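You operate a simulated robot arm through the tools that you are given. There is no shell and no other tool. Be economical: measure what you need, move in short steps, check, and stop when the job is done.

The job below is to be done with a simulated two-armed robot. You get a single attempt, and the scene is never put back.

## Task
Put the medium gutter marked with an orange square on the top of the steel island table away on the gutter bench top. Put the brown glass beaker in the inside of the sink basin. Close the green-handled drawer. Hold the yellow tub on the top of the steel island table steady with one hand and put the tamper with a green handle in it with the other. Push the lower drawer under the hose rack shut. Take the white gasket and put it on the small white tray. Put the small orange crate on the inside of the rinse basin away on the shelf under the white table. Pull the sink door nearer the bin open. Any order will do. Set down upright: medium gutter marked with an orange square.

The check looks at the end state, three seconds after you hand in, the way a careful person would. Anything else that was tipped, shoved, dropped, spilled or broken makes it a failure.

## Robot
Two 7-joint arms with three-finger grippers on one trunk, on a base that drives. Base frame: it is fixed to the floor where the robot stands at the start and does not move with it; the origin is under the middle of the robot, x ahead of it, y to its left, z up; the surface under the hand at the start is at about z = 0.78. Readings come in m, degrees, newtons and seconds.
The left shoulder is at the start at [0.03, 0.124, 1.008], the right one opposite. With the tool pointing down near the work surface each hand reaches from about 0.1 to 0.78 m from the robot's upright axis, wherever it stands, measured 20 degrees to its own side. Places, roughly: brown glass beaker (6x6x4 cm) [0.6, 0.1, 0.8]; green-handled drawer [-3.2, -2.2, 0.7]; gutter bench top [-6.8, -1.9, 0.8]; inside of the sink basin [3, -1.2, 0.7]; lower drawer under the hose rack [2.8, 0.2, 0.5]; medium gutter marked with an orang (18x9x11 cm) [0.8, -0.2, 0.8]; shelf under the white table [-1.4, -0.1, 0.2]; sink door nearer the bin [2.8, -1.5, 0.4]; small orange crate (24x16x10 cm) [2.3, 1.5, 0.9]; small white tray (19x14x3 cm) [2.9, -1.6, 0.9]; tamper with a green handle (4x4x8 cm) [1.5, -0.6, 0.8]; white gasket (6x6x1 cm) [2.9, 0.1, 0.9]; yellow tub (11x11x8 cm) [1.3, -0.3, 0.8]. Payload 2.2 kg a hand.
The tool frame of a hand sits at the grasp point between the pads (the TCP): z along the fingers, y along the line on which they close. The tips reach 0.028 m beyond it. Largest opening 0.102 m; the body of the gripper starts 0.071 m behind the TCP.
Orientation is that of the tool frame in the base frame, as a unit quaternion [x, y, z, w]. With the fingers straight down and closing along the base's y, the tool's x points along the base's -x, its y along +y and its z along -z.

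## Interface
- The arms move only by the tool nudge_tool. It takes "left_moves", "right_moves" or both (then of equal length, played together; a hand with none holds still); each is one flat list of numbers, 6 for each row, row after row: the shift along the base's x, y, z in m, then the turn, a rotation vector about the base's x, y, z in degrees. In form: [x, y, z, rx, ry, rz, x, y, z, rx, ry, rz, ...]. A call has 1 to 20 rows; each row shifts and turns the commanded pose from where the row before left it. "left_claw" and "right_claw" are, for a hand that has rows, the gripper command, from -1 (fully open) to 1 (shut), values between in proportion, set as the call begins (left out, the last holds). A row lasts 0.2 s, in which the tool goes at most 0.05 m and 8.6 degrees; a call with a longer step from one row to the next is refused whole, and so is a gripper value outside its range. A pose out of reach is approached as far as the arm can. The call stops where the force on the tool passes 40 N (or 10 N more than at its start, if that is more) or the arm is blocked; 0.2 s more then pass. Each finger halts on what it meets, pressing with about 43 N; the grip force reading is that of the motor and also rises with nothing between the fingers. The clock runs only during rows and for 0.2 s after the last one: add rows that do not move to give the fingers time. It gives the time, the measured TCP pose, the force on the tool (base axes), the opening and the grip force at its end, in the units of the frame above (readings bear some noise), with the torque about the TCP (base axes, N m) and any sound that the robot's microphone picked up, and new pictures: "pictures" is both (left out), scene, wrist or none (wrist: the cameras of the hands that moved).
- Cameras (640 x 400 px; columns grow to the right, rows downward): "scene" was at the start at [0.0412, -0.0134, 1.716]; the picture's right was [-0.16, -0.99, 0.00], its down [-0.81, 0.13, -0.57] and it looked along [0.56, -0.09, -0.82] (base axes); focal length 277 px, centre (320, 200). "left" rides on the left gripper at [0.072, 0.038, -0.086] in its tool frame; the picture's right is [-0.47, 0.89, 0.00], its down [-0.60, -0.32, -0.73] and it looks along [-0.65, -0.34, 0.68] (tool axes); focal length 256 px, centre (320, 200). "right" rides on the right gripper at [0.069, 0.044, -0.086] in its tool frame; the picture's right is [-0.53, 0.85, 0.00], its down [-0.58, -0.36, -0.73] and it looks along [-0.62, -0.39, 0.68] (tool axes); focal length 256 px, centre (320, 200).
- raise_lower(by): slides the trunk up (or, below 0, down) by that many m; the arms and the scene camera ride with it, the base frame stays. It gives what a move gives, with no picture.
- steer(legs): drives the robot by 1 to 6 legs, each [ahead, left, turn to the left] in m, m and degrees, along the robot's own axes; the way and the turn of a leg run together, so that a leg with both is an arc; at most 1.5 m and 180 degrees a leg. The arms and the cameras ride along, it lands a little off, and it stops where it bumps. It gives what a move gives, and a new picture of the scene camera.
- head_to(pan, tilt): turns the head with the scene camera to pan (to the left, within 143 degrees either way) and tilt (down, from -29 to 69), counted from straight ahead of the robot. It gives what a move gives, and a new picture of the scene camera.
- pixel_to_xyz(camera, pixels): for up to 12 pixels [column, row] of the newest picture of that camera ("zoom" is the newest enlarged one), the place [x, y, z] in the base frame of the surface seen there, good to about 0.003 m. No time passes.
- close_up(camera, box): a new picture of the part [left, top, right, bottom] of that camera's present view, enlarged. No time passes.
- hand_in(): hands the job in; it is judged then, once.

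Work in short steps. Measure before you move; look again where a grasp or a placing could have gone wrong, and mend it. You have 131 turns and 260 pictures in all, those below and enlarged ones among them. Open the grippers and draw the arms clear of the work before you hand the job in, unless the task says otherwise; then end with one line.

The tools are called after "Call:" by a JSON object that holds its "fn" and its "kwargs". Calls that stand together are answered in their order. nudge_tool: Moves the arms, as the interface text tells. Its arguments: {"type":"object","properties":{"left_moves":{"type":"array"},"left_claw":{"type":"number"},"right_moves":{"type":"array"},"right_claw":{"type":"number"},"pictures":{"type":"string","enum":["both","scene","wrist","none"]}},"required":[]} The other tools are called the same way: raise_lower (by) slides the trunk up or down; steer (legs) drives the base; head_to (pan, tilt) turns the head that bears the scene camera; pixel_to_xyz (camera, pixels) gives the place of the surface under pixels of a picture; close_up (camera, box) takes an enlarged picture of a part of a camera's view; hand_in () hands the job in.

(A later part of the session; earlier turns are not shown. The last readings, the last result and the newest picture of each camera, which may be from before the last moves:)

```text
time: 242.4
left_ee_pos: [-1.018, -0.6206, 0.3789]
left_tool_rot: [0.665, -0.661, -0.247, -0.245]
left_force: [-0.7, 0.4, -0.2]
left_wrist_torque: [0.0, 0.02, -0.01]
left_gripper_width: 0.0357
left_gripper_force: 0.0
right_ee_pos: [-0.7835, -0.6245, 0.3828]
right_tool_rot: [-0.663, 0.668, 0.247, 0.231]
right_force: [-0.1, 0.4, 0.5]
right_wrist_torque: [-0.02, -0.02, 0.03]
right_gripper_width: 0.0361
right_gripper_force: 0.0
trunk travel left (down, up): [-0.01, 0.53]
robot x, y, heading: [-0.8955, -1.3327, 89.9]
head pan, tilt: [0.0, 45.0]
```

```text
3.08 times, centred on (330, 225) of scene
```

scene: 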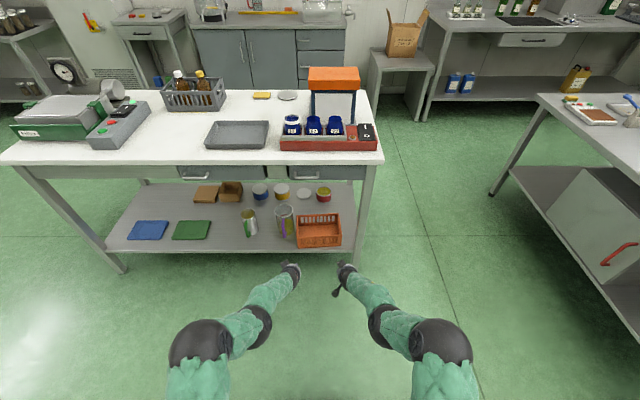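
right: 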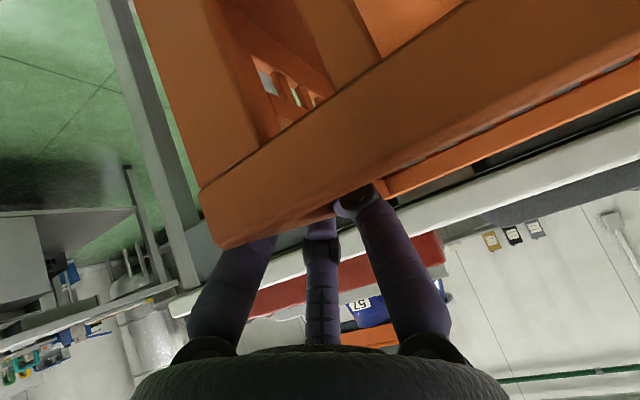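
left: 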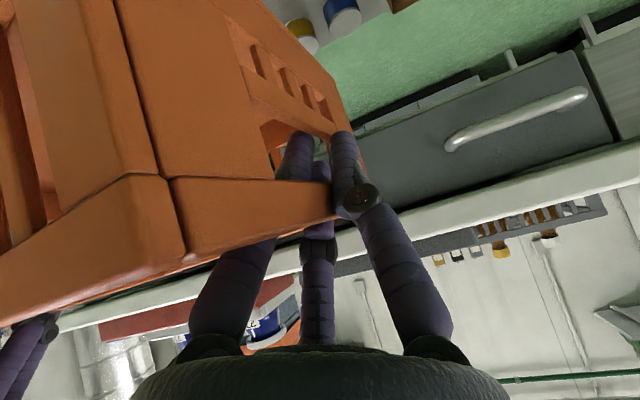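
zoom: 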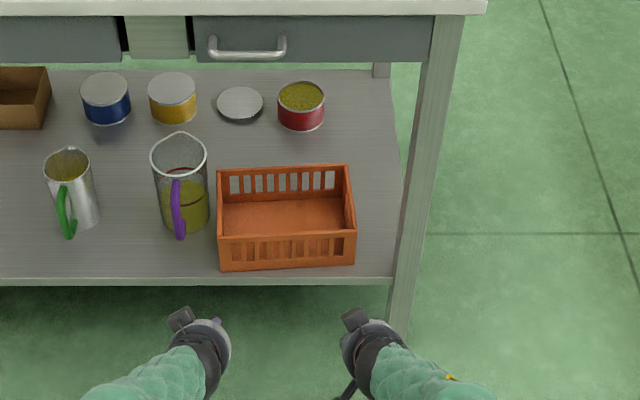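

The crate sits well inside the shelf with nothing disturbed. Now the gutter: I un-lean and retract the arms, raise the trunk, and drive to the island's front.

Call:
{"fn": "nudge_tool", "kwargs": {"left_moves": [-0.005, -0.02, 0.03, -8, 0, 0, -0.005, -0.02, 0.035, -8, 0, 0, -0.005, -0.03, 0.035, -8, 0, 0, -0.005, -0.03, 0.035, -8, 0, 0, -0.005, -0.03, 0.035, -8, 0, 0, 0, -0.03, 0.035, 0, 0, 0, 0, -0.03, 0.035, 0, 0, 0, 0, -0.03, 0.035, 0, 0, 0, 0, -0.02, 0.035, 0, 0, 0, 0, 0, 0.035, 0, 0, 0, 0, 0, 0.035, 0, 0, 0, 0, 0, 0.035, 0, 0, 0], "right_moves": [0.005, -0.02, 0.03, -8, 0, 0, 0.005, -0.02, 0.035, -8, 0, 0, 0.005, -0.03, 0.035, -8, 0, 0, 0.005, -0.03, 0.035, -8, 0, 0, 0.005, -0.03, 0.035, -8, 0, 0, 0, -0.03, 0.035, 0, 0, 0, 0, -0.03, 0.035, 0, 0, 0, 0, -0.03, 0.035, 0, 0, 0, 0, -0.02, 0.035, 0, 0, 0, 0, 0, 0.035, 0, 0, 0, 0, 0, 0.035, 0, 0, 0, 0, 0, 0.035, 0, 0, 0], "pictures": "none"}}

Call:
{"fn": "raise_lower", "kwargs": {"by": 0.25}}

Call:
{"fn": "steer", "kwargs": {"legs": [[0, 0, -89.9], [0.8, 0, 0], [0, 1.1, 0], [0.1, 0, 0]]}}

```text
time: 245.0
left_ee_pos: [-1.0422, -0.8596, 0.7944]
left_tool_rot: [0.709, -0.705, -0.006, -0.003]
left_force: [0.2, 0.5, 0.6]
left_wrist_torque: [0.05, -0.02, 0.01]
left_gripper_width: 0.0354
left_gripper_force: 0.1
right_ee_pos: [-0.7589, -0.8652, 0.7992]
right_tool_rot: [-0.703, 0.711, 0.003, -0.008]
right_force: [0.2, -0.8, 0.0]
right_wrist_torque: [0.01, 0.04, -0.01]
right_gripper_width: 0.0356
right_gripper_force: 0.0
trunk travel left (down, up): [-0.01, 0.53]
robot x, y, heading: [-0.8997, -1.3325, 89.5]
head pan, tilt: [0.0, 45.0]
```

```text
time: 247.6
left_ee_pos: [-1.0443, -0.8591, 1.0426]
left_tool_rot: [0.709, -0.705, -0.005, -0.002]
left_force: [-0.1, 0.3, 0.1]
left_wrist_torque: [-0.01, -0.01, 0.04]
left_gripper_width: 0.0359
left_gripper_force: 0.1
right_ee_pos: [-0.7585, -0.8645, 1.048]
right_tool_rot: [-0.703, 0.711, 0.003, -0.009]
right_force: [0.0, 0.1, -1.7]
right_wrist_torque: [0.02, -0.01, 0.02]
right_gripper_width: 0.0356
right_gripper_force: 0.0
trunk travel left (down, up): [-0.26, 0.28]
robot x, y, heading: [-0.8996, -1.3318, 90.0]
head pan, tilt: [0.0, 45.0]
```

```text
time: 261.6
left_ee_pos: [0.4366, -0.0487, 1.0422]
left_tool_rot: [-0.018, 1.0, 0.003, 0.005]
left_force: [1.2, -0.7, 0.9]
left_wrist_torque: [-0.02, 0.04, 0.02]
left_gripper_width: 0.0359
left_gripper_force: 0.1
right_ee_pos: [0.441, -0.3339, 1.0466]
right_tool_rot: [-0.009, 1.0, 0.009, -0.004]
right_force: [0.2, 0.6, -0.8]
right_wrist_torque: [0.01, 0.06, -0.02]
right_gripper_width: 0.0356
right_gripper_force: 0.0
trunk travel left (down, up): [-0.26, 0.28]
robot x, y, heading: [-0.0318, -0.2094, 1.8]
head pan, tilt: [0.0, 45.0]
```

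scene: 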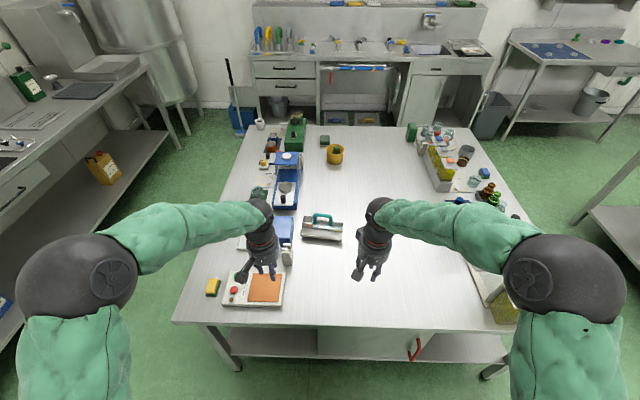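

Gutter at (322,226). I zoom in and measure its handle.

Call:
{"fn": "close_up", "kwargs": {"camera": "scene", "box": [280, 200, 370, 256]}}

Call:
{"fn": "pixel_to_xyz", "kwargs": {"camera": "zoom", "pixels": [[245, 110], [300, 112], [350, 115], [243, 150], [358, 155], [170, 150], [460, 190], [160, 240], [460, 280], [300, 200], [300, 250], [200, 165]]}}

```text
7.11 times, centred on (325, 228) of scene
```

zoom: 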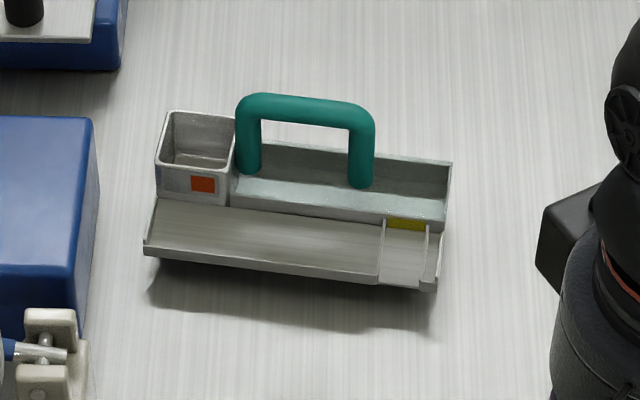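

```text
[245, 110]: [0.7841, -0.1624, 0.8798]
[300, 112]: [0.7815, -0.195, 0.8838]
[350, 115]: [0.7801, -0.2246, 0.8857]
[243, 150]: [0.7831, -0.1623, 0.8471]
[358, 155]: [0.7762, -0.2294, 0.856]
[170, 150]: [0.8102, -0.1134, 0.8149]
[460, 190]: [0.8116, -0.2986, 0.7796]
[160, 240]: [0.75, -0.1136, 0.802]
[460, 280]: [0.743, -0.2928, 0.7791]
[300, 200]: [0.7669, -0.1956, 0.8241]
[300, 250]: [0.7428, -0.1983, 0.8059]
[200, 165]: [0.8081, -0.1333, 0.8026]
```

Handle bar centre ≈ (0.785, −0.196, 0.88), running along y. I drive a bit closer and bring the right hand above it, turned −30° so it straddles the bar.

Call:
{"fn": "steer", "kwargs": {"legs": [[0.09, 0, -1.8]]}}

Call:
{"fn": "nudge_tool", "kwargs": {"right_moves": [0.036, 0.0197, 0, 0, 0, -4.5, 0.036, 0.0197, 0, 0, 0, -4.5, 0.036, 0.0197, 0, 0, 0, -4.5, 0.036, 0.0197, 0, 0, 0, -4.5, 0.036, 0.0197, 0, 0, 0, -4.5, 0.036, 0.0197, -0.01, 0, 0, -4.5, 0.036, 0.0197, -0.02, 0, 0, -4.5, 0, 0, -0.04, 0, 0, 0], "right_claw": -0.2, "pictures": "wrist"}}

```text
time: 262.7
left_ee_pos: [0.5321, -0.0621, 1.0431]
left_tool_rot: [-0.002, 1.0, 0.002, 0.005]
left_force: [0.5, 0.9, 0.3]
left_wrist_torque: [-0.01, 0.02, 0.02]
left_gripper_width: 0.0356
left_gripper_force: 0.1
right_ee_pos: [0.5256, -0.3456, 1.0481]
right_tool_rot: [0.007, 1.0, 0.009, -0.005]
right_force: [0.3, -0.3, 0.2]
right_wrist_torque: [0.01, 0.02, -0.02]
right_gripper_width: 0.0357
right_gripper_force: 0.0
trunk travel left (down, up): [-0.26, 0.28]
robot x, y, heading: [0.0565, -0.2078, 0.0]
head pan, tilt: [0.0, 45.0]
```

scene: 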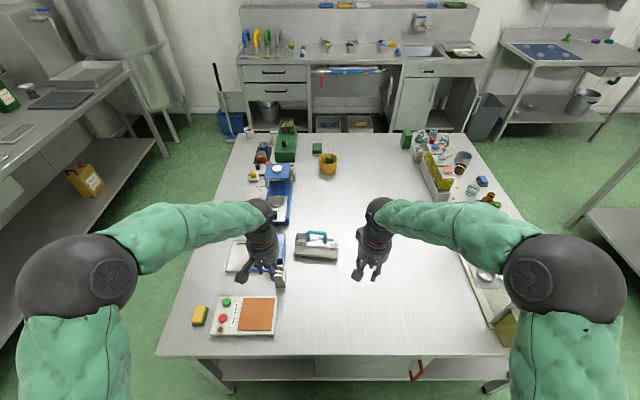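

```text
time: 264.5
left_ee_pos: [0.5318, -0.0624, 1.0436]
left_tool_rot: [-0.003, 1.0, 0.003, 0.006]
left_force: [-0.8, 0.1, -0.5]
left_wrist_torque: [0.02, 0.01, 0.0]
left_gripper_width: 0.0357
left_gripper_force: 0.0
right_ee_pos: [0.7787, -0.2095, 0.9785]
right_tool_rot: [0.279, 0.96, 0.009, -0.001]
right_force: [0.0, 0.4, 0.3]
right_wrist_torque: [-0.01, 0.03, 0.01]
right_gripper_width: 0.061
right_gripper_force: 0.1
trunk travel left (down, up): [-0.26, 0.28]
robot x, y, heading: [0.0592, -0.2082, -0.2]
head pan, tilt: [0.0, 45.0]
```

right: 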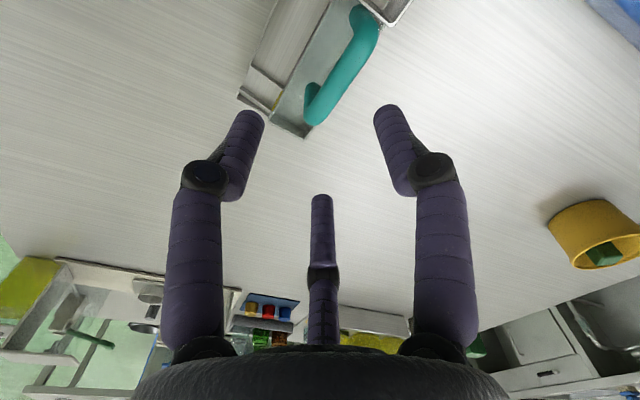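

I measure the bar in the wrist view.

Call:
{"fn": "pixel_to_xyz", "kwargs": {"camera": "right", "pixels": [[368, 25], [345, 72], [325, 105], [355, 50], [335, 65], [360, 70]]}}

```text
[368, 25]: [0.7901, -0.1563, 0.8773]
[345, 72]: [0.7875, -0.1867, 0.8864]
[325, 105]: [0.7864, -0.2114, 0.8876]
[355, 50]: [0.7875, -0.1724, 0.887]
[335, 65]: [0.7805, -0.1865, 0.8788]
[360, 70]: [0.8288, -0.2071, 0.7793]
```

Bar centre (0.786, −0.190), top z 0.888. I align, descend to z≈0.877 and grip.

Call:
{"fn": "nudge_tool", "kwargs": {"right_moves": [0.007, 0.019, 0, 0, 0, 0, 0, 0, -0.04, 0, 0, 0, 0, 0, -0.04, 0, 0, 0, 0, 0, -0.021, 0, 0, 0], "pictures": "none"}}

Call:
{"fn": "nudge_tool", "kwargs": {"right_moves": [0, 0, 0, 0, 0, 0, 0, 0, 0, 0, 0, 0, 0, 0, 0, 0, 0, 0], "right_claw": 1, "pictures": "none"}}

Call:
{"fn": "nudge_tool", "kwargs": {"right_moves": [0, 0, 0.015, 0, 0, 0, 0, 0, 0.02, 0, 0, 0, 0, 0, 0.03, 0, 0, 0, 0, 0, 0.04, 0, 0, 0], "pictures": "both"}}

```text
time: 265.5
left_ee_pos: [0.53, -0.0642, 1.0432]
left_tool_rot: [-0.002, 1.0, 0.002, 0.006]
left_force: [-0.5, 0.4, 0.4]
left_wrist_torque: [0.02, 0.01, 0.02]
left_gripper_width: 0.0355
left_gripper_force: 0.1
right_ee_pos: [0.7835, -0.1888, 0.8778]
right_tool_rot: [0.278, 0.96, 0.009, -0.002]
right_force: [0.0, -0.3, 0.5]
right_wrist_torque: [-0.05, 0.0, 0.0]
right_gripper_width: 0.0618
right_gripper_force: 0.7
trunk travel left (down, up): [-0.26, 0.28]
robot x, y, heading: [0.0599, -0.2077, -0.5]
head pan, tilt: [0.0, 45.0]
```

```text
time: 266.3
left_ee_pos: [0.5303, -0.0625, 1.0439]
left_tool_rot: [-0.002, 1.0, 0.003, 0.006]
left_force: [-0.1, -0.1, 0.5]
left_wrist_torque: [0.04, 0.0, 0.02]
left_gripper_width: 0.0359
left_gripper_force: 0.1
right_ee_pos: [0.7831, -0.1895, 0.8782]
right_tool_rot: [0.278, 0.961, 0.01, -0.001]
right_force: [-1.3, -0.3, 1.3]
right_wrist_torque: [0.0, 0.06, -0.03]
right_gripper_width: 0.0236
right_gripper_force: 42.8
trunk travel left (down, up): [-0.26, 0.28]
robot x, y, heading: [0.0593, -0.2078, -0.2]
head pan, tilt: [0.0, 45.0]
```

```text
time: 267.3
left_ee_pos: [0.531, -0.0614, 1.0437]
left_tool_rot: [-0.003, 1.0, 0.002, 0.007]
left_force: [0.4, -0.3, -0.1]
left_wrist_torque: [0.01, -0.03, 0.0]
left_gripper_width: 0.0353
left_gripper_force: 0.0
right_ee_pos: [0.7831, -0.1888, 0.983]
right_tool_rot: [0.278, 0.961, 0.009, -0.002]
right_force: [-0.9, 0.0, -4.4]
right_wrist_torque: [0.02, -0.06, -0.01]
right_gripper_width: 0.0235
right_gripper_force: 42.5
trunk travel left (down, up): [-0.26, 0.28]
robot x, y, heading: [0.0597, -0.2076, -0.2]
head pan, tilt: [0.0, 45.0]
```

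scene: 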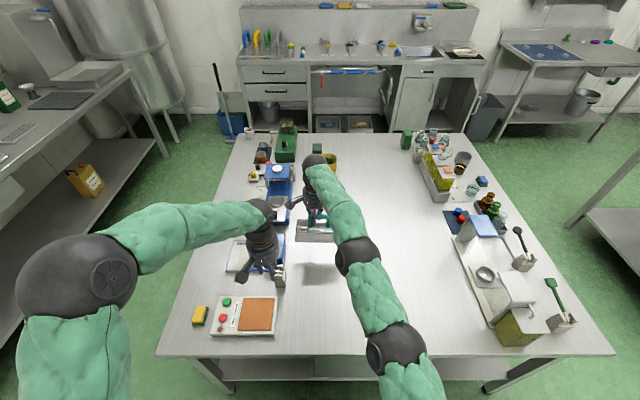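
right: 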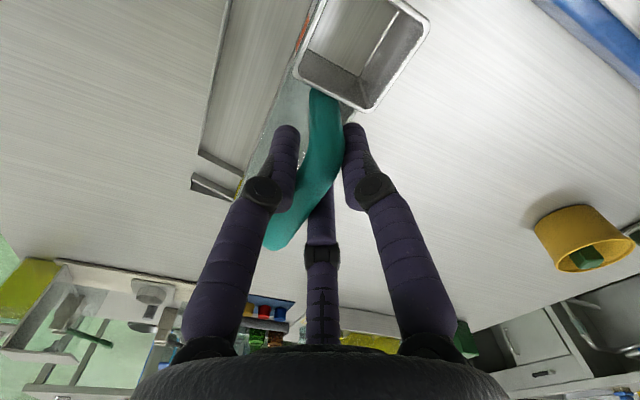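

The gutter is lifted (≈0.45 kg). I raise it and draw it back for driving.

Call:
{"fn": "nudge_tool", "kwargs": {"right_moves": [0, 0, 0.045, 0, 0, 0, 0, 0, 0.045, 0, 0, 0, 0, 0, 0.045, 0, 0, 0, -0.04, -0.02, 0, 0, 0, 0, -0.04, -0.02, 0, 0, 0, 0, -0.04, -0.02, 0, 0, 0, 0, -0.04, -0.02, 0, 0, 0, 0, -0.04, -0.02, 0, 0, 0, 0, -0.04, -0.01, 0, 0, 0, 0, -0.04, 0, 0, 0, 0, 0, -0.04, 0, 0, 0, 0, 0], "pictures": "none"}}

Call:
{"fn": "steer", "kwargs": {"legs": [[-0.35, 0, 0], [0, -1.0, 0], [0, 0, 180]]}}

Call:
{"fn": "head_to", "kwargs": {"pan": 0, "tilt": 22}}

```text
time: 269.7
left_ee_pos: [0.5318, -0.0633, 1.0428]
left_tool_rot: [-0.003, 1.0, 0.003, 0.006]
left_force: [-1.0, 0.5, -0.3]
left_wrist_torque: [0.01, 0.01, 0.0]
left_gripper_width: 0.0357
left_gripper_force: 0.1
right_ee_pos: [0.5292, -0.2726, 1.0996]
right_tool_rot: [0.278, 0.96, 0.009, -0.002]
right_force: [-0.4, 0.0, -2.7]
right_wrist_torque: [0.06, -0.05, -0.03]
right_gripper_width: 0.0234
right_gripper_force: 42.9
right hand out of reach, approached as far as the arm can: row 2, 3, 4, 5, 6
trunk travel left (down, up): [-0.26, 0.28]
robot x, y, heading: [0.0575, -0.2108, 0.1]
head pan, tilt: [0.0, 45.0]
```

```text
time: 284.2
left_ee_pos: [-0.768, -1.3596, 1.0439]
left_tool_rot: [1.0, 0.009, -0.006, 0.003]
left_force: [-0.2, -0.2, -0.4]
left_wrist_torque: [-0.02, -0.01, -0.01]
left_gripper_width: 0.0358
left_gripper_force: 0.1
right_ee_pos: [-0.7702, -1.1506, 1.0985]
right_tool_rot: [0.962, -0.271, 0.002, 0.009]
right_force: [-0.2, 0.3, -3.5]
right_wrist_torque: [-0.05, 0.06, -0.01]
right_gripper_width: 0.0235
right_gripper_force: 42.8
trunk travel left (down, up): [-0.26, 0.28]
robot x, y, heading: [-0.2974, -1.2062, -179.6]
head pan, tilt: [0.0, 45.0]
```

scene: 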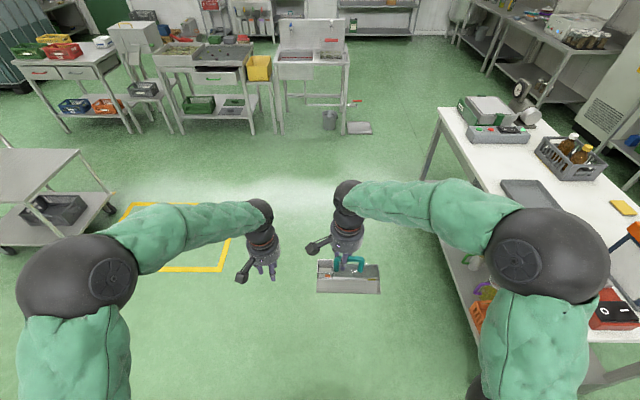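

```text
time: 285.0
left_ee_pos: [-0.7703, -1.3603, 1.0441]
left_tool_rot: [1.0, 0.01, -0.006, 0.003]
left_force: [0.0, 0.6, 0.3]
left_wrist_torque: [-0.01, -0.01, 0.0]
left_gripper_width: 0.0359
left_gripper_force: 0.1
right_ee_pos: [-0.771, -1.1511, 1.0982]
right_tool_rot: [0.962, -0.271, 0.002, 0.01]
right_force: [-0.4, -0.1, -2.6]
right_wrist_torque: [-0.02, 0.05, 0.0]
right_gripper_width: 0.0231
right_gripper_force: 42.7
trunk travel left (down, up): [-0.26, 0.28]
robot x, y, heading: [-0.2973, -1.211, -179.2]
head pan, tilt: [0.0, 22.0]
```

scene: 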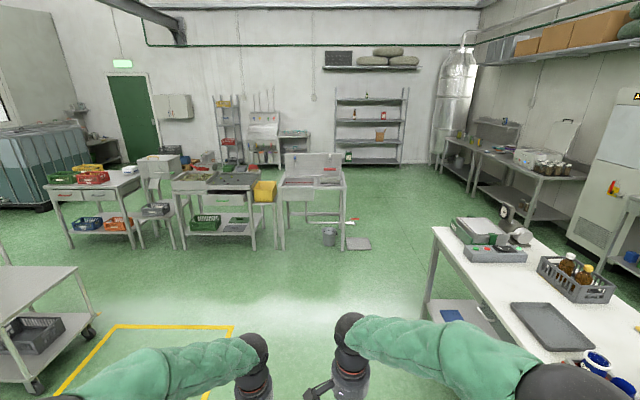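

I enlarge the cluster of tables (drawer) and the far bench.

Call:
{"fn": "close_up", "kwargs": {"camera": "scene", "box": [40, 90, 360, 260]}}

Call:
{"fn": "pixel_to_xyz", "kwargs": {"camera": "scene", "pixels": [[232, 200], [215, 200], [250, 200], [75, 195], [265, 130], [295, 135], [270, 245], [285, 245], [345, 245], [178, 245], [265, 148], [232, 182]]}}

```text
2.00 times, centred on (200, 175) of scene
```

zoom: 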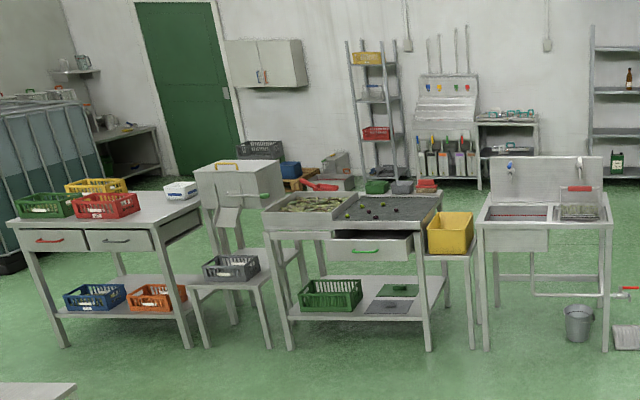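

```text
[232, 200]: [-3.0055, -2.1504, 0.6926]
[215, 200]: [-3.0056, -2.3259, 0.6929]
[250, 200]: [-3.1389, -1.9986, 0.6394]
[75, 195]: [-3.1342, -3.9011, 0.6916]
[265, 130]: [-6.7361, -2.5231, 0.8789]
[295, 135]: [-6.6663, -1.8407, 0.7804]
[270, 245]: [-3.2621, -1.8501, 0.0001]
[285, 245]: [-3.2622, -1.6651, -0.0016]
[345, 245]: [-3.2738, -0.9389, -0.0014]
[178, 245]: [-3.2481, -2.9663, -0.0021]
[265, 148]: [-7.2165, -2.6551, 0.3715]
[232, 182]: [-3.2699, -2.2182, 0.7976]
```

The green-handled drawer's front is at x≈−3.0 (table front ≈−3.14), and the gutter bench top is at (−6.67, −1.84, 0.78). I move the gutter aside to the right, lower the trunk, and drive up to the drawer.

Call:
{"fn": "pixel_to_xyz", "kwargs": {"camera": "scene", "pixels": [[95, 312], [85, 335], [35, 385], [60, 290], [240, 215], [330, 235], [262, 190]]}}

Call:
{"fn": "nudge_tool", "kwargs": {"right_moves": [0, 0.04, 0, 0, 0, 0, 0, 0.04, 0, 0, 0, 0, 0, 0.04, 0, 0, 0, 0, 0, 0.04, 0, 0, 0, 0], "left_moves": [0.02, 0.01, 0, 0, 0, 0, 0.02, 0.01, 0, 0, 0, 0, 0.02, 0, 0, 0, 0, 0, 0.02, 0, 0, 0, 0, 0], "left_claw": 1, "pictures": "none"}}

Call:
{"fn": "steer", "kwargs": {"legs": [[1.0, 0, -0.8], [1.0, 0, 0], [0, 0.93, 0]]}}

```text
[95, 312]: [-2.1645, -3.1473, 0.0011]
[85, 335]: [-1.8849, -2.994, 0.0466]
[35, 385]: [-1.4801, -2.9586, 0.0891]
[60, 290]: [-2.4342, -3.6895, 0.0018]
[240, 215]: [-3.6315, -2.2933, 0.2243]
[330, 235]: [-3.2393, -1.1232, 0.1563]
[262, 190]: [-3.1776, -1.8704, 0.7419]
```

```text
time: 286.0
left_ee_pos: [-0.6874, -1.3404, 1.0429]
left_tool_rot: [1.0, 0.01, -0.005, 0.002]
left_force: [-0.5, 0.1, 0.2]
left_wrist_torque: [-0.03, 0.0, 0.03]
left_gripper_width: 0.0017
left_gripper_force: 31.4
right_ee_pos: [-0.7702, -0.989, 1.0999]
right_tool_rot: [0.962, -0.272, 0.002, 0.01]
right_force: [-0.7, 0.1, -2.6]
right_wrist_torque: [-0.04, 0.03, -0.02]
right_gripper_width: 0.023
right_gripper_force: 42.8
trunk travel left (down, up): [-0.26, 0.28]
robot x, y, heading: [-0.2995, -1.2085, -179.2]
head pan, tilt: [0.0, 22.0]
```

```text
time: 300.5
left_ee_pos: [-2.698, -2.2533, 1.0437]
left_tool_rot: [1.0, -0.002, -0.006, 0.002]
left_force: [0.6, -0.3, 0.4]
left_wrist_torque: [0.04, 0.0, 0.0]
left_gripper_width: 0.0021
left_gripper_force: 31.6
right_ee_pos: [-2.7724, -1.9026, 1.0995]
right_tool_rot: [0.959, -0.283, 0.001, 0.01]
right_force: [0.4, 0.2, -3.1]
right_wrist_torque: [-0.03, 0.07, 0.03]
right_gripper_width: 0.0235
right_gripper_force: 43.7
trunk travel left (down, up): [-0.26, 0.28]
robot x, y, heading: [-2.308, -2.1322, 179.1]
head pan, tilt: [0.0, 22.0]
```

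scene: 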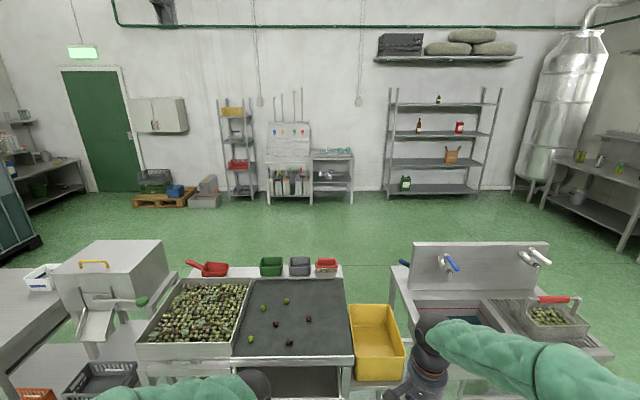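

I tilt the head down to see the drawer from here.

Call:
{"fn": "head_to", "kwargs": {"pan": 8, "tilt": 52}}

Call:
{"fn": "close_up", "kwargs": {"camera": "scene", "box": [180, 120, 440, 320]}}

```text
time: 301.4
left_ee_pos: [-2.6986, -2.2532, 1.0428]
left_tool_rot: [1.0, -0.003, -0.006, 0.003]
left_force: [-0.2, -0.4, 0.1]
left_wrist_torque: [0.0, -0.06, 0.01]
left_gripper_width: 0.0019
left_gripper_force: 31.6
right_ee_pos: [-2.7723, -1.9006, 1.0987]
right_tool_rot: [0.959, -0.284, 0.002, 0.01]
right_force: [0.6, -0.2, -3.1]
right_wrist_torque: [-0.02, 0.02, 0.01]
right_gripper_width: 0.0233
right_gripper_force: 42.8
trunk travel left (down, up): [-0.26, 0.28]
robot x, y, heading: [-2.3096, -2.1309, 179.2]
head pan, tilt: [8.0, 52.0]
```

scene: 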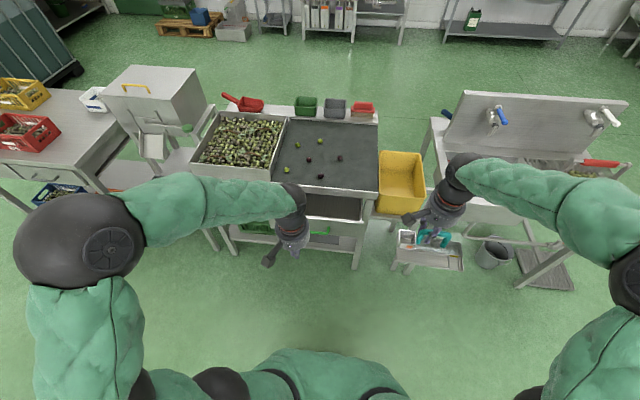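

```text
2.00 times, centred on (310, 220) of scene
```

zoom: 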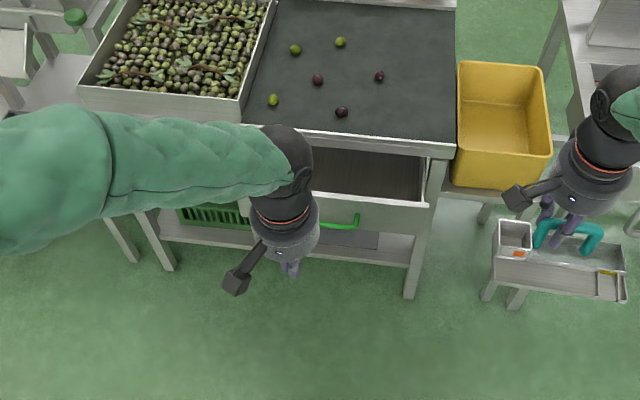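

Call:
{"fn": "pixel_to_xyz", "kwargs": {"camera": "zoom", "pixels": [[350, 200], [420, 205], [430, 215], [335, 225], [360, 218], [400, 220], [380, 145], [380, 180], [440, 150], [400, 230], [250, 215], [340, 210]]}}

```text
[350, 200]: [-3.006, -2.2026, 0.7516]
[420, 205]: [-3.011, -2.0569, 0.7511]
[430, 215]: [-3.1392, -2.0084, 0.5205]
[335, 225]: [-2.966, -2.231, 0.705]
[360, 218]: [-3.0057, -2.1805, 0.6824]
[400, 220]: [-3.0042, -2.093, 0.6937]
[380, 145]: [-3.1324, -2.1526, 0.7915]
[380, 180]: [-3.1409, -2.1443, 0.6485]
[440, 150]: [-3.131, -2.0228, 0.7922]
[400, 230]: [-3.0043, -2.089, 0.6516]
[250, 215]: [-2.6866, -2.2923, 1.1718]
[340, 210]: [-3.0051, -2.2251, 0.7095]
```

Drawer face x≈−3.005, z 0.64–0.75, handle around y −2.18…−2.31 at z 0.705. I position the base, lower the trunk, and turn the closed left hand forward at y≈−2.14, z≈0.70.

Call:
{"fn": "steer", "kwargs": {"legs": [[0.16, -0.04, 0.8]]}}

Call:
{"fn": "raise_lower", "kwargs": {"by": -0.24}}

Call:
{"fn": "nudge_tool", "kwargs": {"left_moves": [-0.006, 0.006, -0.009, 0, 8.2, 0, -0.006, 0.006, -0.009, 0, 8.2, 0, -0.006, 0.006, -0.009, 0, 8.2, 0, -0.006, 0.006, -0.009, 0, 8.2, 0, -0.006, 0.006, -0.009, 0, 8.2, 0, -0.006, 0.006, -0.009, 0, 8.2, 0, -0.006, 0.006, -0.009, 0, 8.2, 0, -0.006, 0.006, -0.009, 0, 8.2, 0, -0.006, 0.006, -0.009, 0, 8.2, 0, -0.006, 0.006, -0.009, 0, 8.2, 0], "left_claw": 1, "pictures": "scene"}}

Call:
{"fn": "close_up", "kwargs": {"camera": "scene", "box": [180, 160, 440, 360]}}

```text
time: 302.9
left_ee_pos: [-2.8602, -2.2178, 1.0437]
left_tool_rot: [1.0, 0.004, -0.005, 0.002]
left_force: [0.4, -0.1, -0.4]
left_wrist_torque: [0.0, 0.01, -0.03]
left_gripper_width: 0.0019
left_gripper_force: 31.3
right_ee_pos: [-2.938, -1.8661, 1.0988]
right_tool_rot: [0.961, -0.277, 0.002, 0.008]
right_force: [0.2, 1.6, -4.0]
right_wrist_torque: [-0.04, 0.03, 0.05]
right_gripper_width: 0.0235
right_gripper_force: 42.9
trunk travel left (down, up): [-0.26, 0.28]
robot x, y, heading: [-2.4662, -2.0914, -180.0]
head pan, tilt: [8.0, 52.0]
```

scene: 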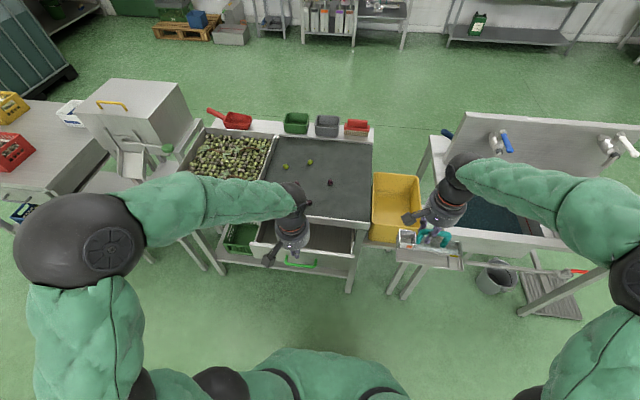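

```text
time: 305.4
left_ee_pos: [-2.8581, -2.2171, 0.8036]
left_tool_rot: [1.0, 0.004, -0.006, 0.002]
left_force: [0.6, 0.5, -0.6]
left_wrist_torque: [-0.05, 0.05, 0.0]
left_gripper_width: 0.0022
left_gripper_force: 31.9
right_ee_pos: [-2.9367, -1.8679, 0.8589]
right_tool_rot: [0.961, -0.277, 0.001, 0.009]
right_force: [0.3, 0.1, -4.7]
right_wrist_torque: [0.0, 0.07, -0.01]
right_gripper_width: 0.0235
right_gripper_force: 43.3
trunk travel left (down, up): [-0.02, 0.52]
robot x, y, heading: [-2.4654, -2.0917, -179.9]
head pan, tilt: [8.0, 52.0]
```

```text
time: 307.6
left_ee_pos: [-2.9186, -2.1553, 0.7144]
left_tool_rot: [0.751, 0.007, -0.66, 0.001]
left_force: [0.0, 0.2, -0.4]
left_wrist_torque: [0.0, -0.02, 0.0]
left_gripper_width: 0.0023
left_gripper_force: 31.4
left hand out of reach, approached as far as the arm can: row 10
right_ee_pos: [-2.938, -1.8669, 0.8601]
right_tool_rot: [0.961, -0.276, 0.002, 0.01]
right_force: [-0.2, 0.5, -2.9]
right_wrist_torque: [-0.04, 0.06, -0.03]
right_gripper_width: 0.023
right_gripper_force: 42.8
trunk travel left (down, up): [-0.02, 0.52]
robot x, y, heading: [-2.4639, -2.0885, -179.8]
head pan, tilt: [8.0, 52.0]
```

scene: 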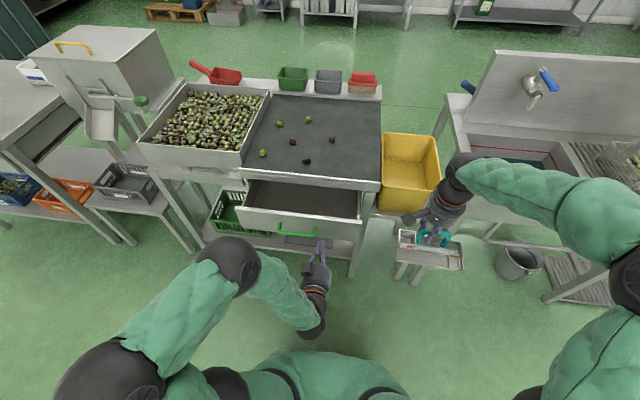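

```text
2.00 times, centred on (310, 260) of scene
```

zoom: 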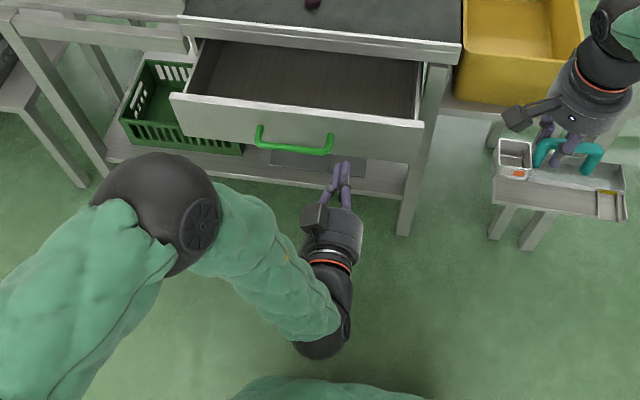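

The fingertips are just right of the green handle. I shift 2.5 cm further right and push forward.

Call:
{"fn": "nudge_tool", "kwargs": {"left_moves": [0, 0.025, -0.005, 0, 0, 0, -0.025, 0, -0.004, 0, 0, 0, -0.025, 0, 0, 0, 0, 0, -0.025, 0, 0, 0, 0, 0, -0.025, 0, 0, 0, 0, 0, -0.025, 0, 0, 0, 0, 0, -0.025, 0, 0, 0, 0, 0, -0.015, 0, 0, 0, 0, 0, -0.015, 0, 0, 0, 0, 0, -0.015, 0, 0, 0, 0, 0, -0.01, 0, 0, 0, 0, 0], "pictures": "scene"}}

Call:
{"fn": "close_up", "kwargs": {"camera": "scene", "box": [180, 160, 440, 360]}}

```text
time: 310.0
left_ee_pos: [-3.0392, -2.13, 0.7117]
left_tool_rot: [0.752, 0.008, -0.659, 0.003]
left_force: [-0.3, 0.3, 0.2]
left_wrist_torque: [-0.04, 0.02, 0.03]
left_gripper_width: 0.0021
left_gripper_force: 31.7
left hand out of reach, approached as far as the arm can: row 5, 6, 7, 8, 9
right_ee_pos: [-2.9387, -1.8678, 0.8591]
right_tool_rot: [0.961, -0.276, 0.002, 0.009]
right_force: [-0.6, -0.2, -3.2]
right_wrist_torque: [-0.03, 0.02, 0.03]
right_gripper_width: 0.0234
right_gripper_force: 43.3
trunk travel left (down, up): [-0.02, 0.52]
robot x, y, heading: [-2.4679, -2.0935, -180.0]
head pan, tilt: [8.0, 52.0]
```

scene: 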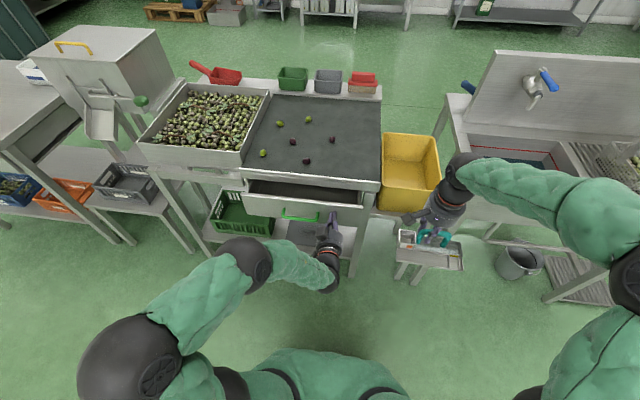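

```text
2.00 times, centred on (310, 260) of scene
```

zoom: 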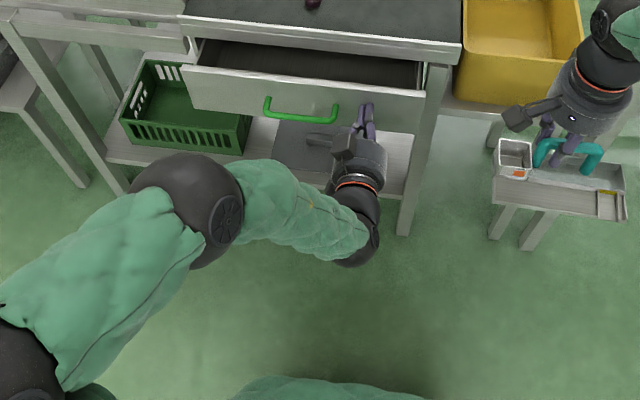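

The drawer is more than half shut and the arm is at full reach. I raise the gutter for safety and push the rest by driving ahead slowly.

Call:
{"fn": "nudge_tool", "kwargs": {"right_moves": [0, 0, 0.04, 0, 0, 0, 0.02, 0, 0.04, 0, 0, 0, 0.03, 0, 0.03, 0, 0, 0], "pictures": "none"}}

Call:
{"fn": "steer", "kwargs": {"legs": [[0.055, 0, 0], [0.015, 0, 0], [0.015, 0, 0]]}}

Call:
{"fn": "close_up", "kwargs": {"camera": "scene", "box": [180, 160, 440, 360]}}

Call:
{"fn": "pixel_to_xyz", "kwargs": {"camera": "zoom", "pixels": [[250, 85], [300, 90], [230, 100], [300, 70], [240, 120]]}}

```text
time: 310.8
left_ee_pos: [-3.0371, -2.1307, 0.7109]
left_tool_rot: [0.752, 0.007, -0.66, 0.001]
left_force: [0.3, -0.7, 0.4]
left_wrist_torque: [0.02, -0.01, 0.01]
left_gripper_width: 0.0019
left_gripper_force: 30.8
right_ee_pos: [-2.8856, -1.8682, 0.9682]
right_tool_rot: [0.961, -0.276, 0.002, 0.009]
right_force: [1.2, -0.8, -3.2]
right_wrist_torque: [-0.04, 0.04, 0.01]
right_gripper_width: 0.0234
right_gripper_force: 43.0
trunk travel left (down, up): [-0.02, 0.52]
robot x, y, heading: [-2.4688, -2.0895, -180.2]
head pan, tilt: [8.0, 52.0]
```

```text
time: 312.4
left_ee_pos: [-3.1075, -2.1295, 0.7044]
left_tool_rot: [0.756, 0.004, -0.654, 0.001]
left_force: [4.7, -1.0, 0.6]
left_wrist_torque: [-0.01, 0.1, -0.01]
left_gripper_width: 0.002
left_gripper_force: 31.2
right_ee_pos: [-2.9606, -1.8666, 0.9685]
right_tool_rot: [0.961, -0.277, 0.002, 0.008]
right_force: [0.7, 0.5, -3.1]
right_wrist_torque: [-0.02, 0.07, -0.01]
right_gripper_width: 0.0234
right_gripper_force: 43.6
trunk travel left (down, up): [-0.02, 0.52]
robot x, y, heading: [-2.5417, -2.0883, -179.8]
head pan, tilt: [8.0, 52.0]
stopped in leg 3: the force on the tool passed its limit at 63 N (the readings are from after the stop); the commanded pose is now the measured one
```

scene: 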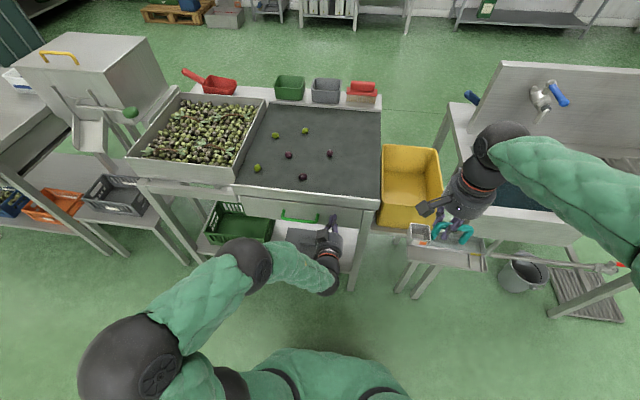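

```text
2.00 times, centred on (310, 260) of scene
```

zoom: 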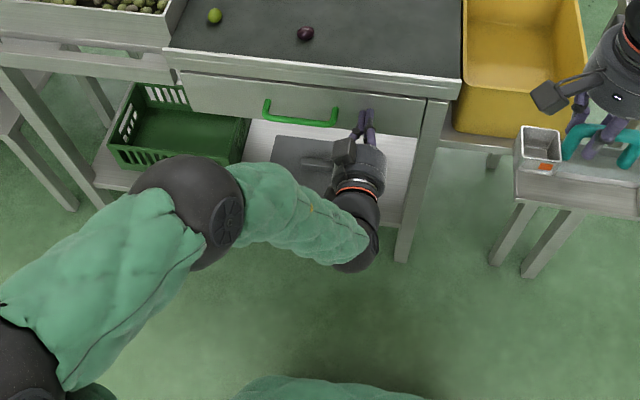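

```text
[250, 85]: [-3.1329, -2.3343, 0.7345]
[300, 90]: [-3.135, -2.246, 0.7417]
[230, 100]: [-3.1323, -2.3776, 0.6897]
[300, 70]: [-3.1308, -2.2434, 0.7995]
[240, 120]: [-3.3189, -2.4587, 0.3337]
```

The drawer is flush (face x −3.133, same as the table edge). I retract the left arm, raise the trunk, and drive around the trough toward the gutter bench.

Call:
{"fn": "nudge_tool", "kwargs": {"left_moves": [0.04, 0, 0, 0, 0, 0, 0.045, 0, 0, 0, 0, 0, 0.045, 0, 0, 0, 0, 0, 0.02, -0.008, 0.01, 0, -8.2, 0, 0.01, -0.008, 0.01, 0, -8.2, 0, 0.01, -0.008, 0.01, 0, -8.2, 0, 0.01, -0.008, 0.01, 0, -8.2, 0, 0.01, -0.008, 0.01, 0, -8.2, 0, 0, -0.008, 0.01, 0, -8.2, 0, 0, -0.008, 0.01, 0, -8.2, 0, 0, -0.008, 0.01, 0, -8.2, 0, 0, -0.008, 0.01, 0, -8.2, 0, 0, -0.008, 0.01, 0, -8.0, 0], "pictures": "none"}}

Call:
{"fn": "raise_lower", "kwargs": {"by": 0.14}}

Call:
{"fn": "steer", "kwargs": {"legs": [[-0.05, 0, 0], [0, -1.45, 0], [0, -0.3, 0], [1.5, 0, 0], [1.5, 0, 0], [0, 1.2, 0]]}}

Call:
{"fn": "head_to", "kwargs": {"pan": 12, "tilt": 38}}

```text
time: 315.2
left_ee_pos: [-2.9179, -2.2094, 0.8059]
left_tool_rot: [1.0, 0.003, 0.001, 0.003]
left_force: [-0.4, -1.2, 1.0]
left_wrist_torque: [0.02, -0.01, 0.03]
left_gripper_width: 0.0021
left_gripper_force: 31.8
right_ee_pos: [-2.9624, -1.8671, 0.969]
right_tool_rot: [0.961, -0.276, 0.002, 0.008]
right_force: [-0.2, -0.6, -4.0]
right_wrist_torque: [-0.04, 0.03, -0.02]
right_gripper_width: 0.0232
right_gripper_force: 42.9
trunk travel left (down, up): [-0.02, 0.52]
robot x, y, heading: [-2.5451, -2.0896, -179.6]
head pan, tilt: [8.0, 52.0]
```

```text
time: 316.9
left_ee_pos: [-2.9187, -2.21, 0.9452]
left_tool_rot: [1.0, 0.003, 0.0, 0.003]
left_force: [-0.6, -0.6, -0.3]
left_wrist_torque: [0.0, 0.01, 0.02]
left_gripper_width: 0.0024
left_gripper_force: 31.3
right_ee_pos: [-2.9617, -1.8659, 1.1085]
right_tool_rot: [0.961, -0.276, 0.002, 0.009]
right_force: [0.4, 0.1, -3.9]
right_wrist_torque: [0.0, 0.08, -0.01]
right_gripper_width: 0.0232
right_gripper_force: 43.1
trunk travel left (down, up): [-0.16, 0.38]
robot x, y, heading: [-2.5465, -2.0902, -179.8]
head pan, tilt: [8.0, 52.0]
```

```text
time: 346.0
left_ee_pos: [-5.8627, -1.6678, 0.9454]
left_tool_rot: [1.0, 0.004, 0.0, 0.003]
left_force: [-0.5, 0.0, 0.1]
left_wrist_torque: [-0.01, 0.02, -0.02]
left_gripper_width: 0.0022
left_gripper_force: 31.7
right_ee_pos: [-5.9063, -1.3241, 1.1089]
right_tool_rot: [0.961, -0.276, 0.002, 0.008]
right_force: [-0.7, 0.2, -3.3]
right_wrist_torque: [-0.03, 0.05, 0.0]
right_gripper_width: 0.0234
right_gripper_force: 43.0
trunk travel left (down, up): [-0.16, 0.38]
robot x, y, heading: [-5.4877, -1.5451, -179.9]
head pan, tilt: [8.0, 52.0]
```

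scene: 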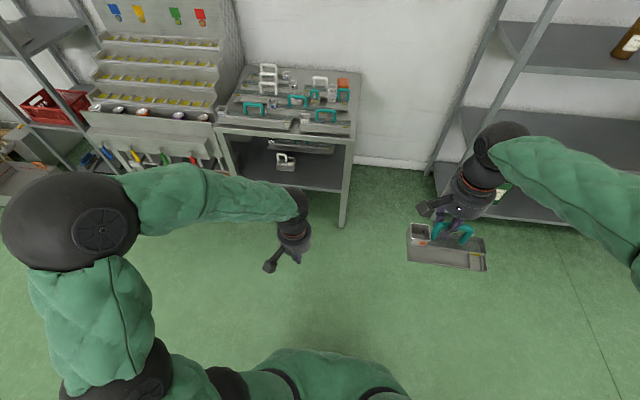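

```text
time: 346.7
left_ee_pos: [-5.8628, -1.6662, 0.9457]
left_tool_rot: [1.0, 0.003, -0.001, 0.003]
left_force: [-0.5, 0.0, 0.1]
left_wrist_torque: [0.02, 0.01, 0.0]
left_gripper_width: 0.0018
left_gripper_force: 31.7
right_ee_pos: [-5.9076, -1.3256, 1.1093]
right_tool_rot: [0.961, -0.275, 0.002, 0.009]
right_force: [-0.4, 0.6, -3.2]
right_wrist_torque: [-0.04, 0.05, 0.02]
right_gripper_width: 0.0234
right_gripper_force: 43.3
trunk travel left (down, up): [-0.16, 0.38]
robot x, y, heading: [-5.4833, -1.546, -179.9]
head pan, tilt: [12.0, 38.0]
```

scene: 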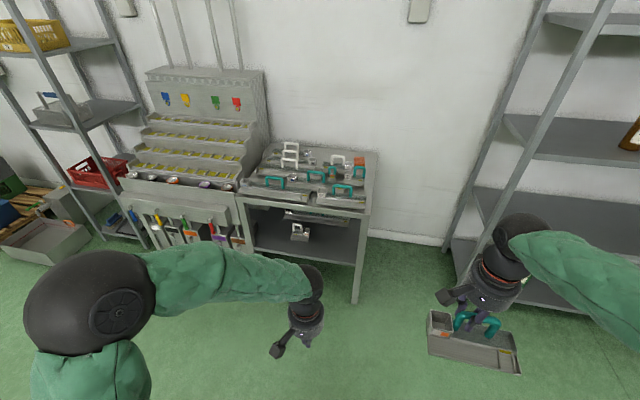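

The gutter bench is at (310,180), already holding several gutters. I zoom in to find the free slot and measure it.

Call:
{"fn": "close_up", "kwargs": {"camera": "scene", "box": [230, 130, 390, 230]}}

Call:
{"fn": "pixel_to_xyz", "kwargs": {"camera": "zoom", "pixels": [[60, 260], [540, 280], [575, 90], [350, 290], [330, 250], [280, 250], [450, 180], [500, 150], [100, 180], [180, 150], [390, 110], [560, 180]]}}

```text
4.00 times, centred on (310, 180) of scene
```

zoom: 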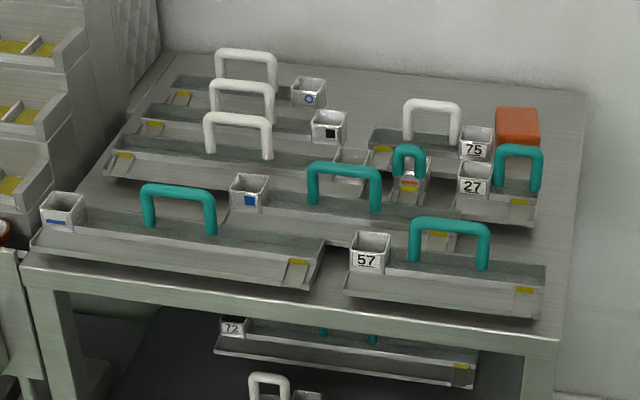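

```text
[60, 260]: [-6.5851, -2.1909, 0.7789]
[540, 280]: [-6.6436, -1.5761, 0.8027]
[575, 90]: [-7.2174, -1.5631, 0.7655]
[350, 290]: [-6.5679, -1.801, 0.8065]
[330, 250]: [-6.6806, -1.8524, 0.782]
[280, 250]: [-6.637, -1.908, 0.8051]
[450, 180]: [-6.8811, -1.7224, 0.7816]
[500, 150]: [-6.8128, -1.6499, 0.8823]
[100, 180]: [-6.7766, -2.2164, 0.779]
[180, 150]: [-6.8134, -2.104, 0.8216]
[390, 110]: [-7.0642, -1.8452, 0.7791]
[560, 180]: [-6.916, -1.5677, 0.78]
```

The top is crowded. I drive closer, raise the trunk, and look down on it to find an open spot.

Call:
{"fn": "raise_lower", "kwargs": {"by": 0.2}}

Call:
{"fn": "steer", "kwargs": {"legs": [[0.5, 0.25, 0], [0.15, 0, 0]]}}

Call:
{"fn": "head_to", "kwargs": {"pan": 5, "tilt": 58}}

Call:
{"fn": "close_up", "kwargs": {"camera": "scene", "box": [180, 60, 460, 240]}}

```text
time: 348.9
left_ee_pos: [-5.8625, -1.6661, 1.1452]
left_tool_rot: [1.0, 0.003, 0.0, 0.004]
left_force: [1.0, -0.7, 0.2]
left_wrist_torque: [-0.01, 0.01, -0.03]
left_gripper_width: 0.002
left_gripper_force: 31.5
right_ee_pos: [-5.9078, -1.324, 1.3095]
right_tool_rot: [0.961, -0.275, 0.002, 0.008]
right_force: [0.0, -0.2, -4.1]
right_wrist_torque: [-0.03, 0.05, 0.0]
right_gripper_width: 0.0232
right_gripper_force: 42.8
trunk travel left (down, up): [-0.36, 0.18]
robot x, y, heading: [-5.4871, -1.5472, -179.6]
head pan, tilt: [12.0, 38.0]
```

```text
time: 353.1
left_ee_pos: [-6.5112, -1.9229, 1.1456]
left_tool_rot: [1.0, 0.004, 0.0, 0.004]
left_force: [-0.1, 0.2, -0.1]
left_wrist_torque: [0.02, 0.01, -0.01]
left_gripper_width: 0.002
left_gripper_force: 31.4
right_ee_pos: [-6.556, -1.5783, 1.3087]
right_tool_rot: [0.961, -0.275, 0.003, 0.009]
right_force: [0.1, -0.2, -3.6]
right_wrist_torque: [-0.01, 0.05, 0.03]
right_gripper_width: 0.0233
right_gripper_force: 43.3
trunk travel left (down, up): [-0.36, 0.18]
robot x, y, heading: [-6.1354, -1.7976, -179.8]
head pan, tilt: [12.0, 38.0]
```

scene: 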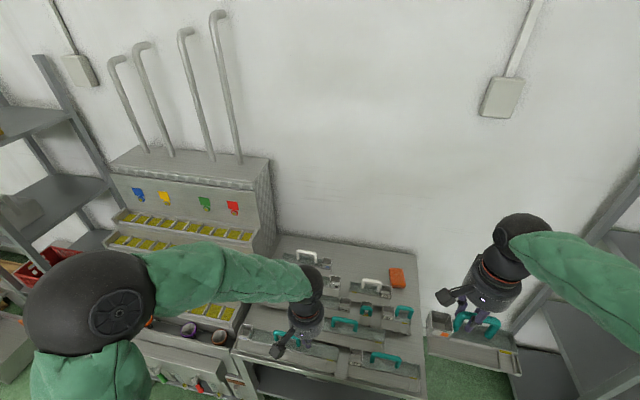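

```text
time: 353.9
left_ee_pos: [-6.5095, -1.921, 1.1445]
left_tool_rot: [1.0, 0.005, -0.001, 0.004]
left_force: [0.1, -0.8, -0.3]
left_wrist_torque: [-0.05, -0.02, -0.01]
left_gripper_width: 0.0022
left_gripper_force: 31.4
right_ee_pos: [-6.5541, -1.5799, 1.3089]
right_tool_rot: [0.961, -0.276, 0.002, 0.009]
right_force: [1.1, -0.7, -3.2]
right_wrist_torque: [-0.03, 0.06, 0.02]
right_gripper_width: 0.0232
right_gripper_force: 42.4
trunk travel left (down, up): [-0.36, 0.18]
robot x, y, heading: [-6.1334, -1.8004, -179.9]
head pan, tilt: [5.0, 58.0]
```

scene: 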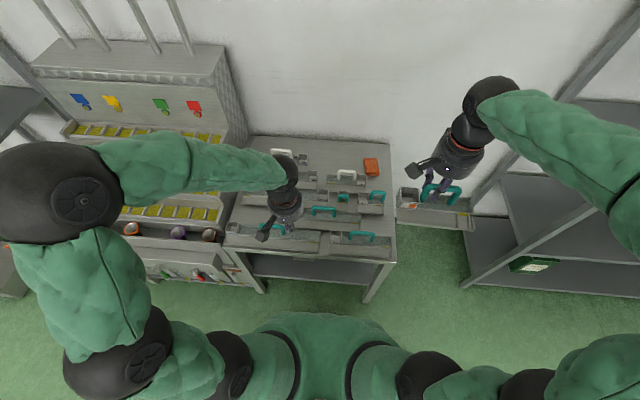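

```text
2.22 times, centred on (320, 150) of scene
```

zoom: 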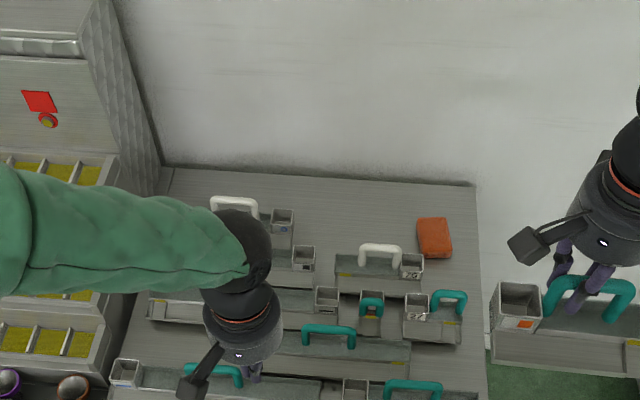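

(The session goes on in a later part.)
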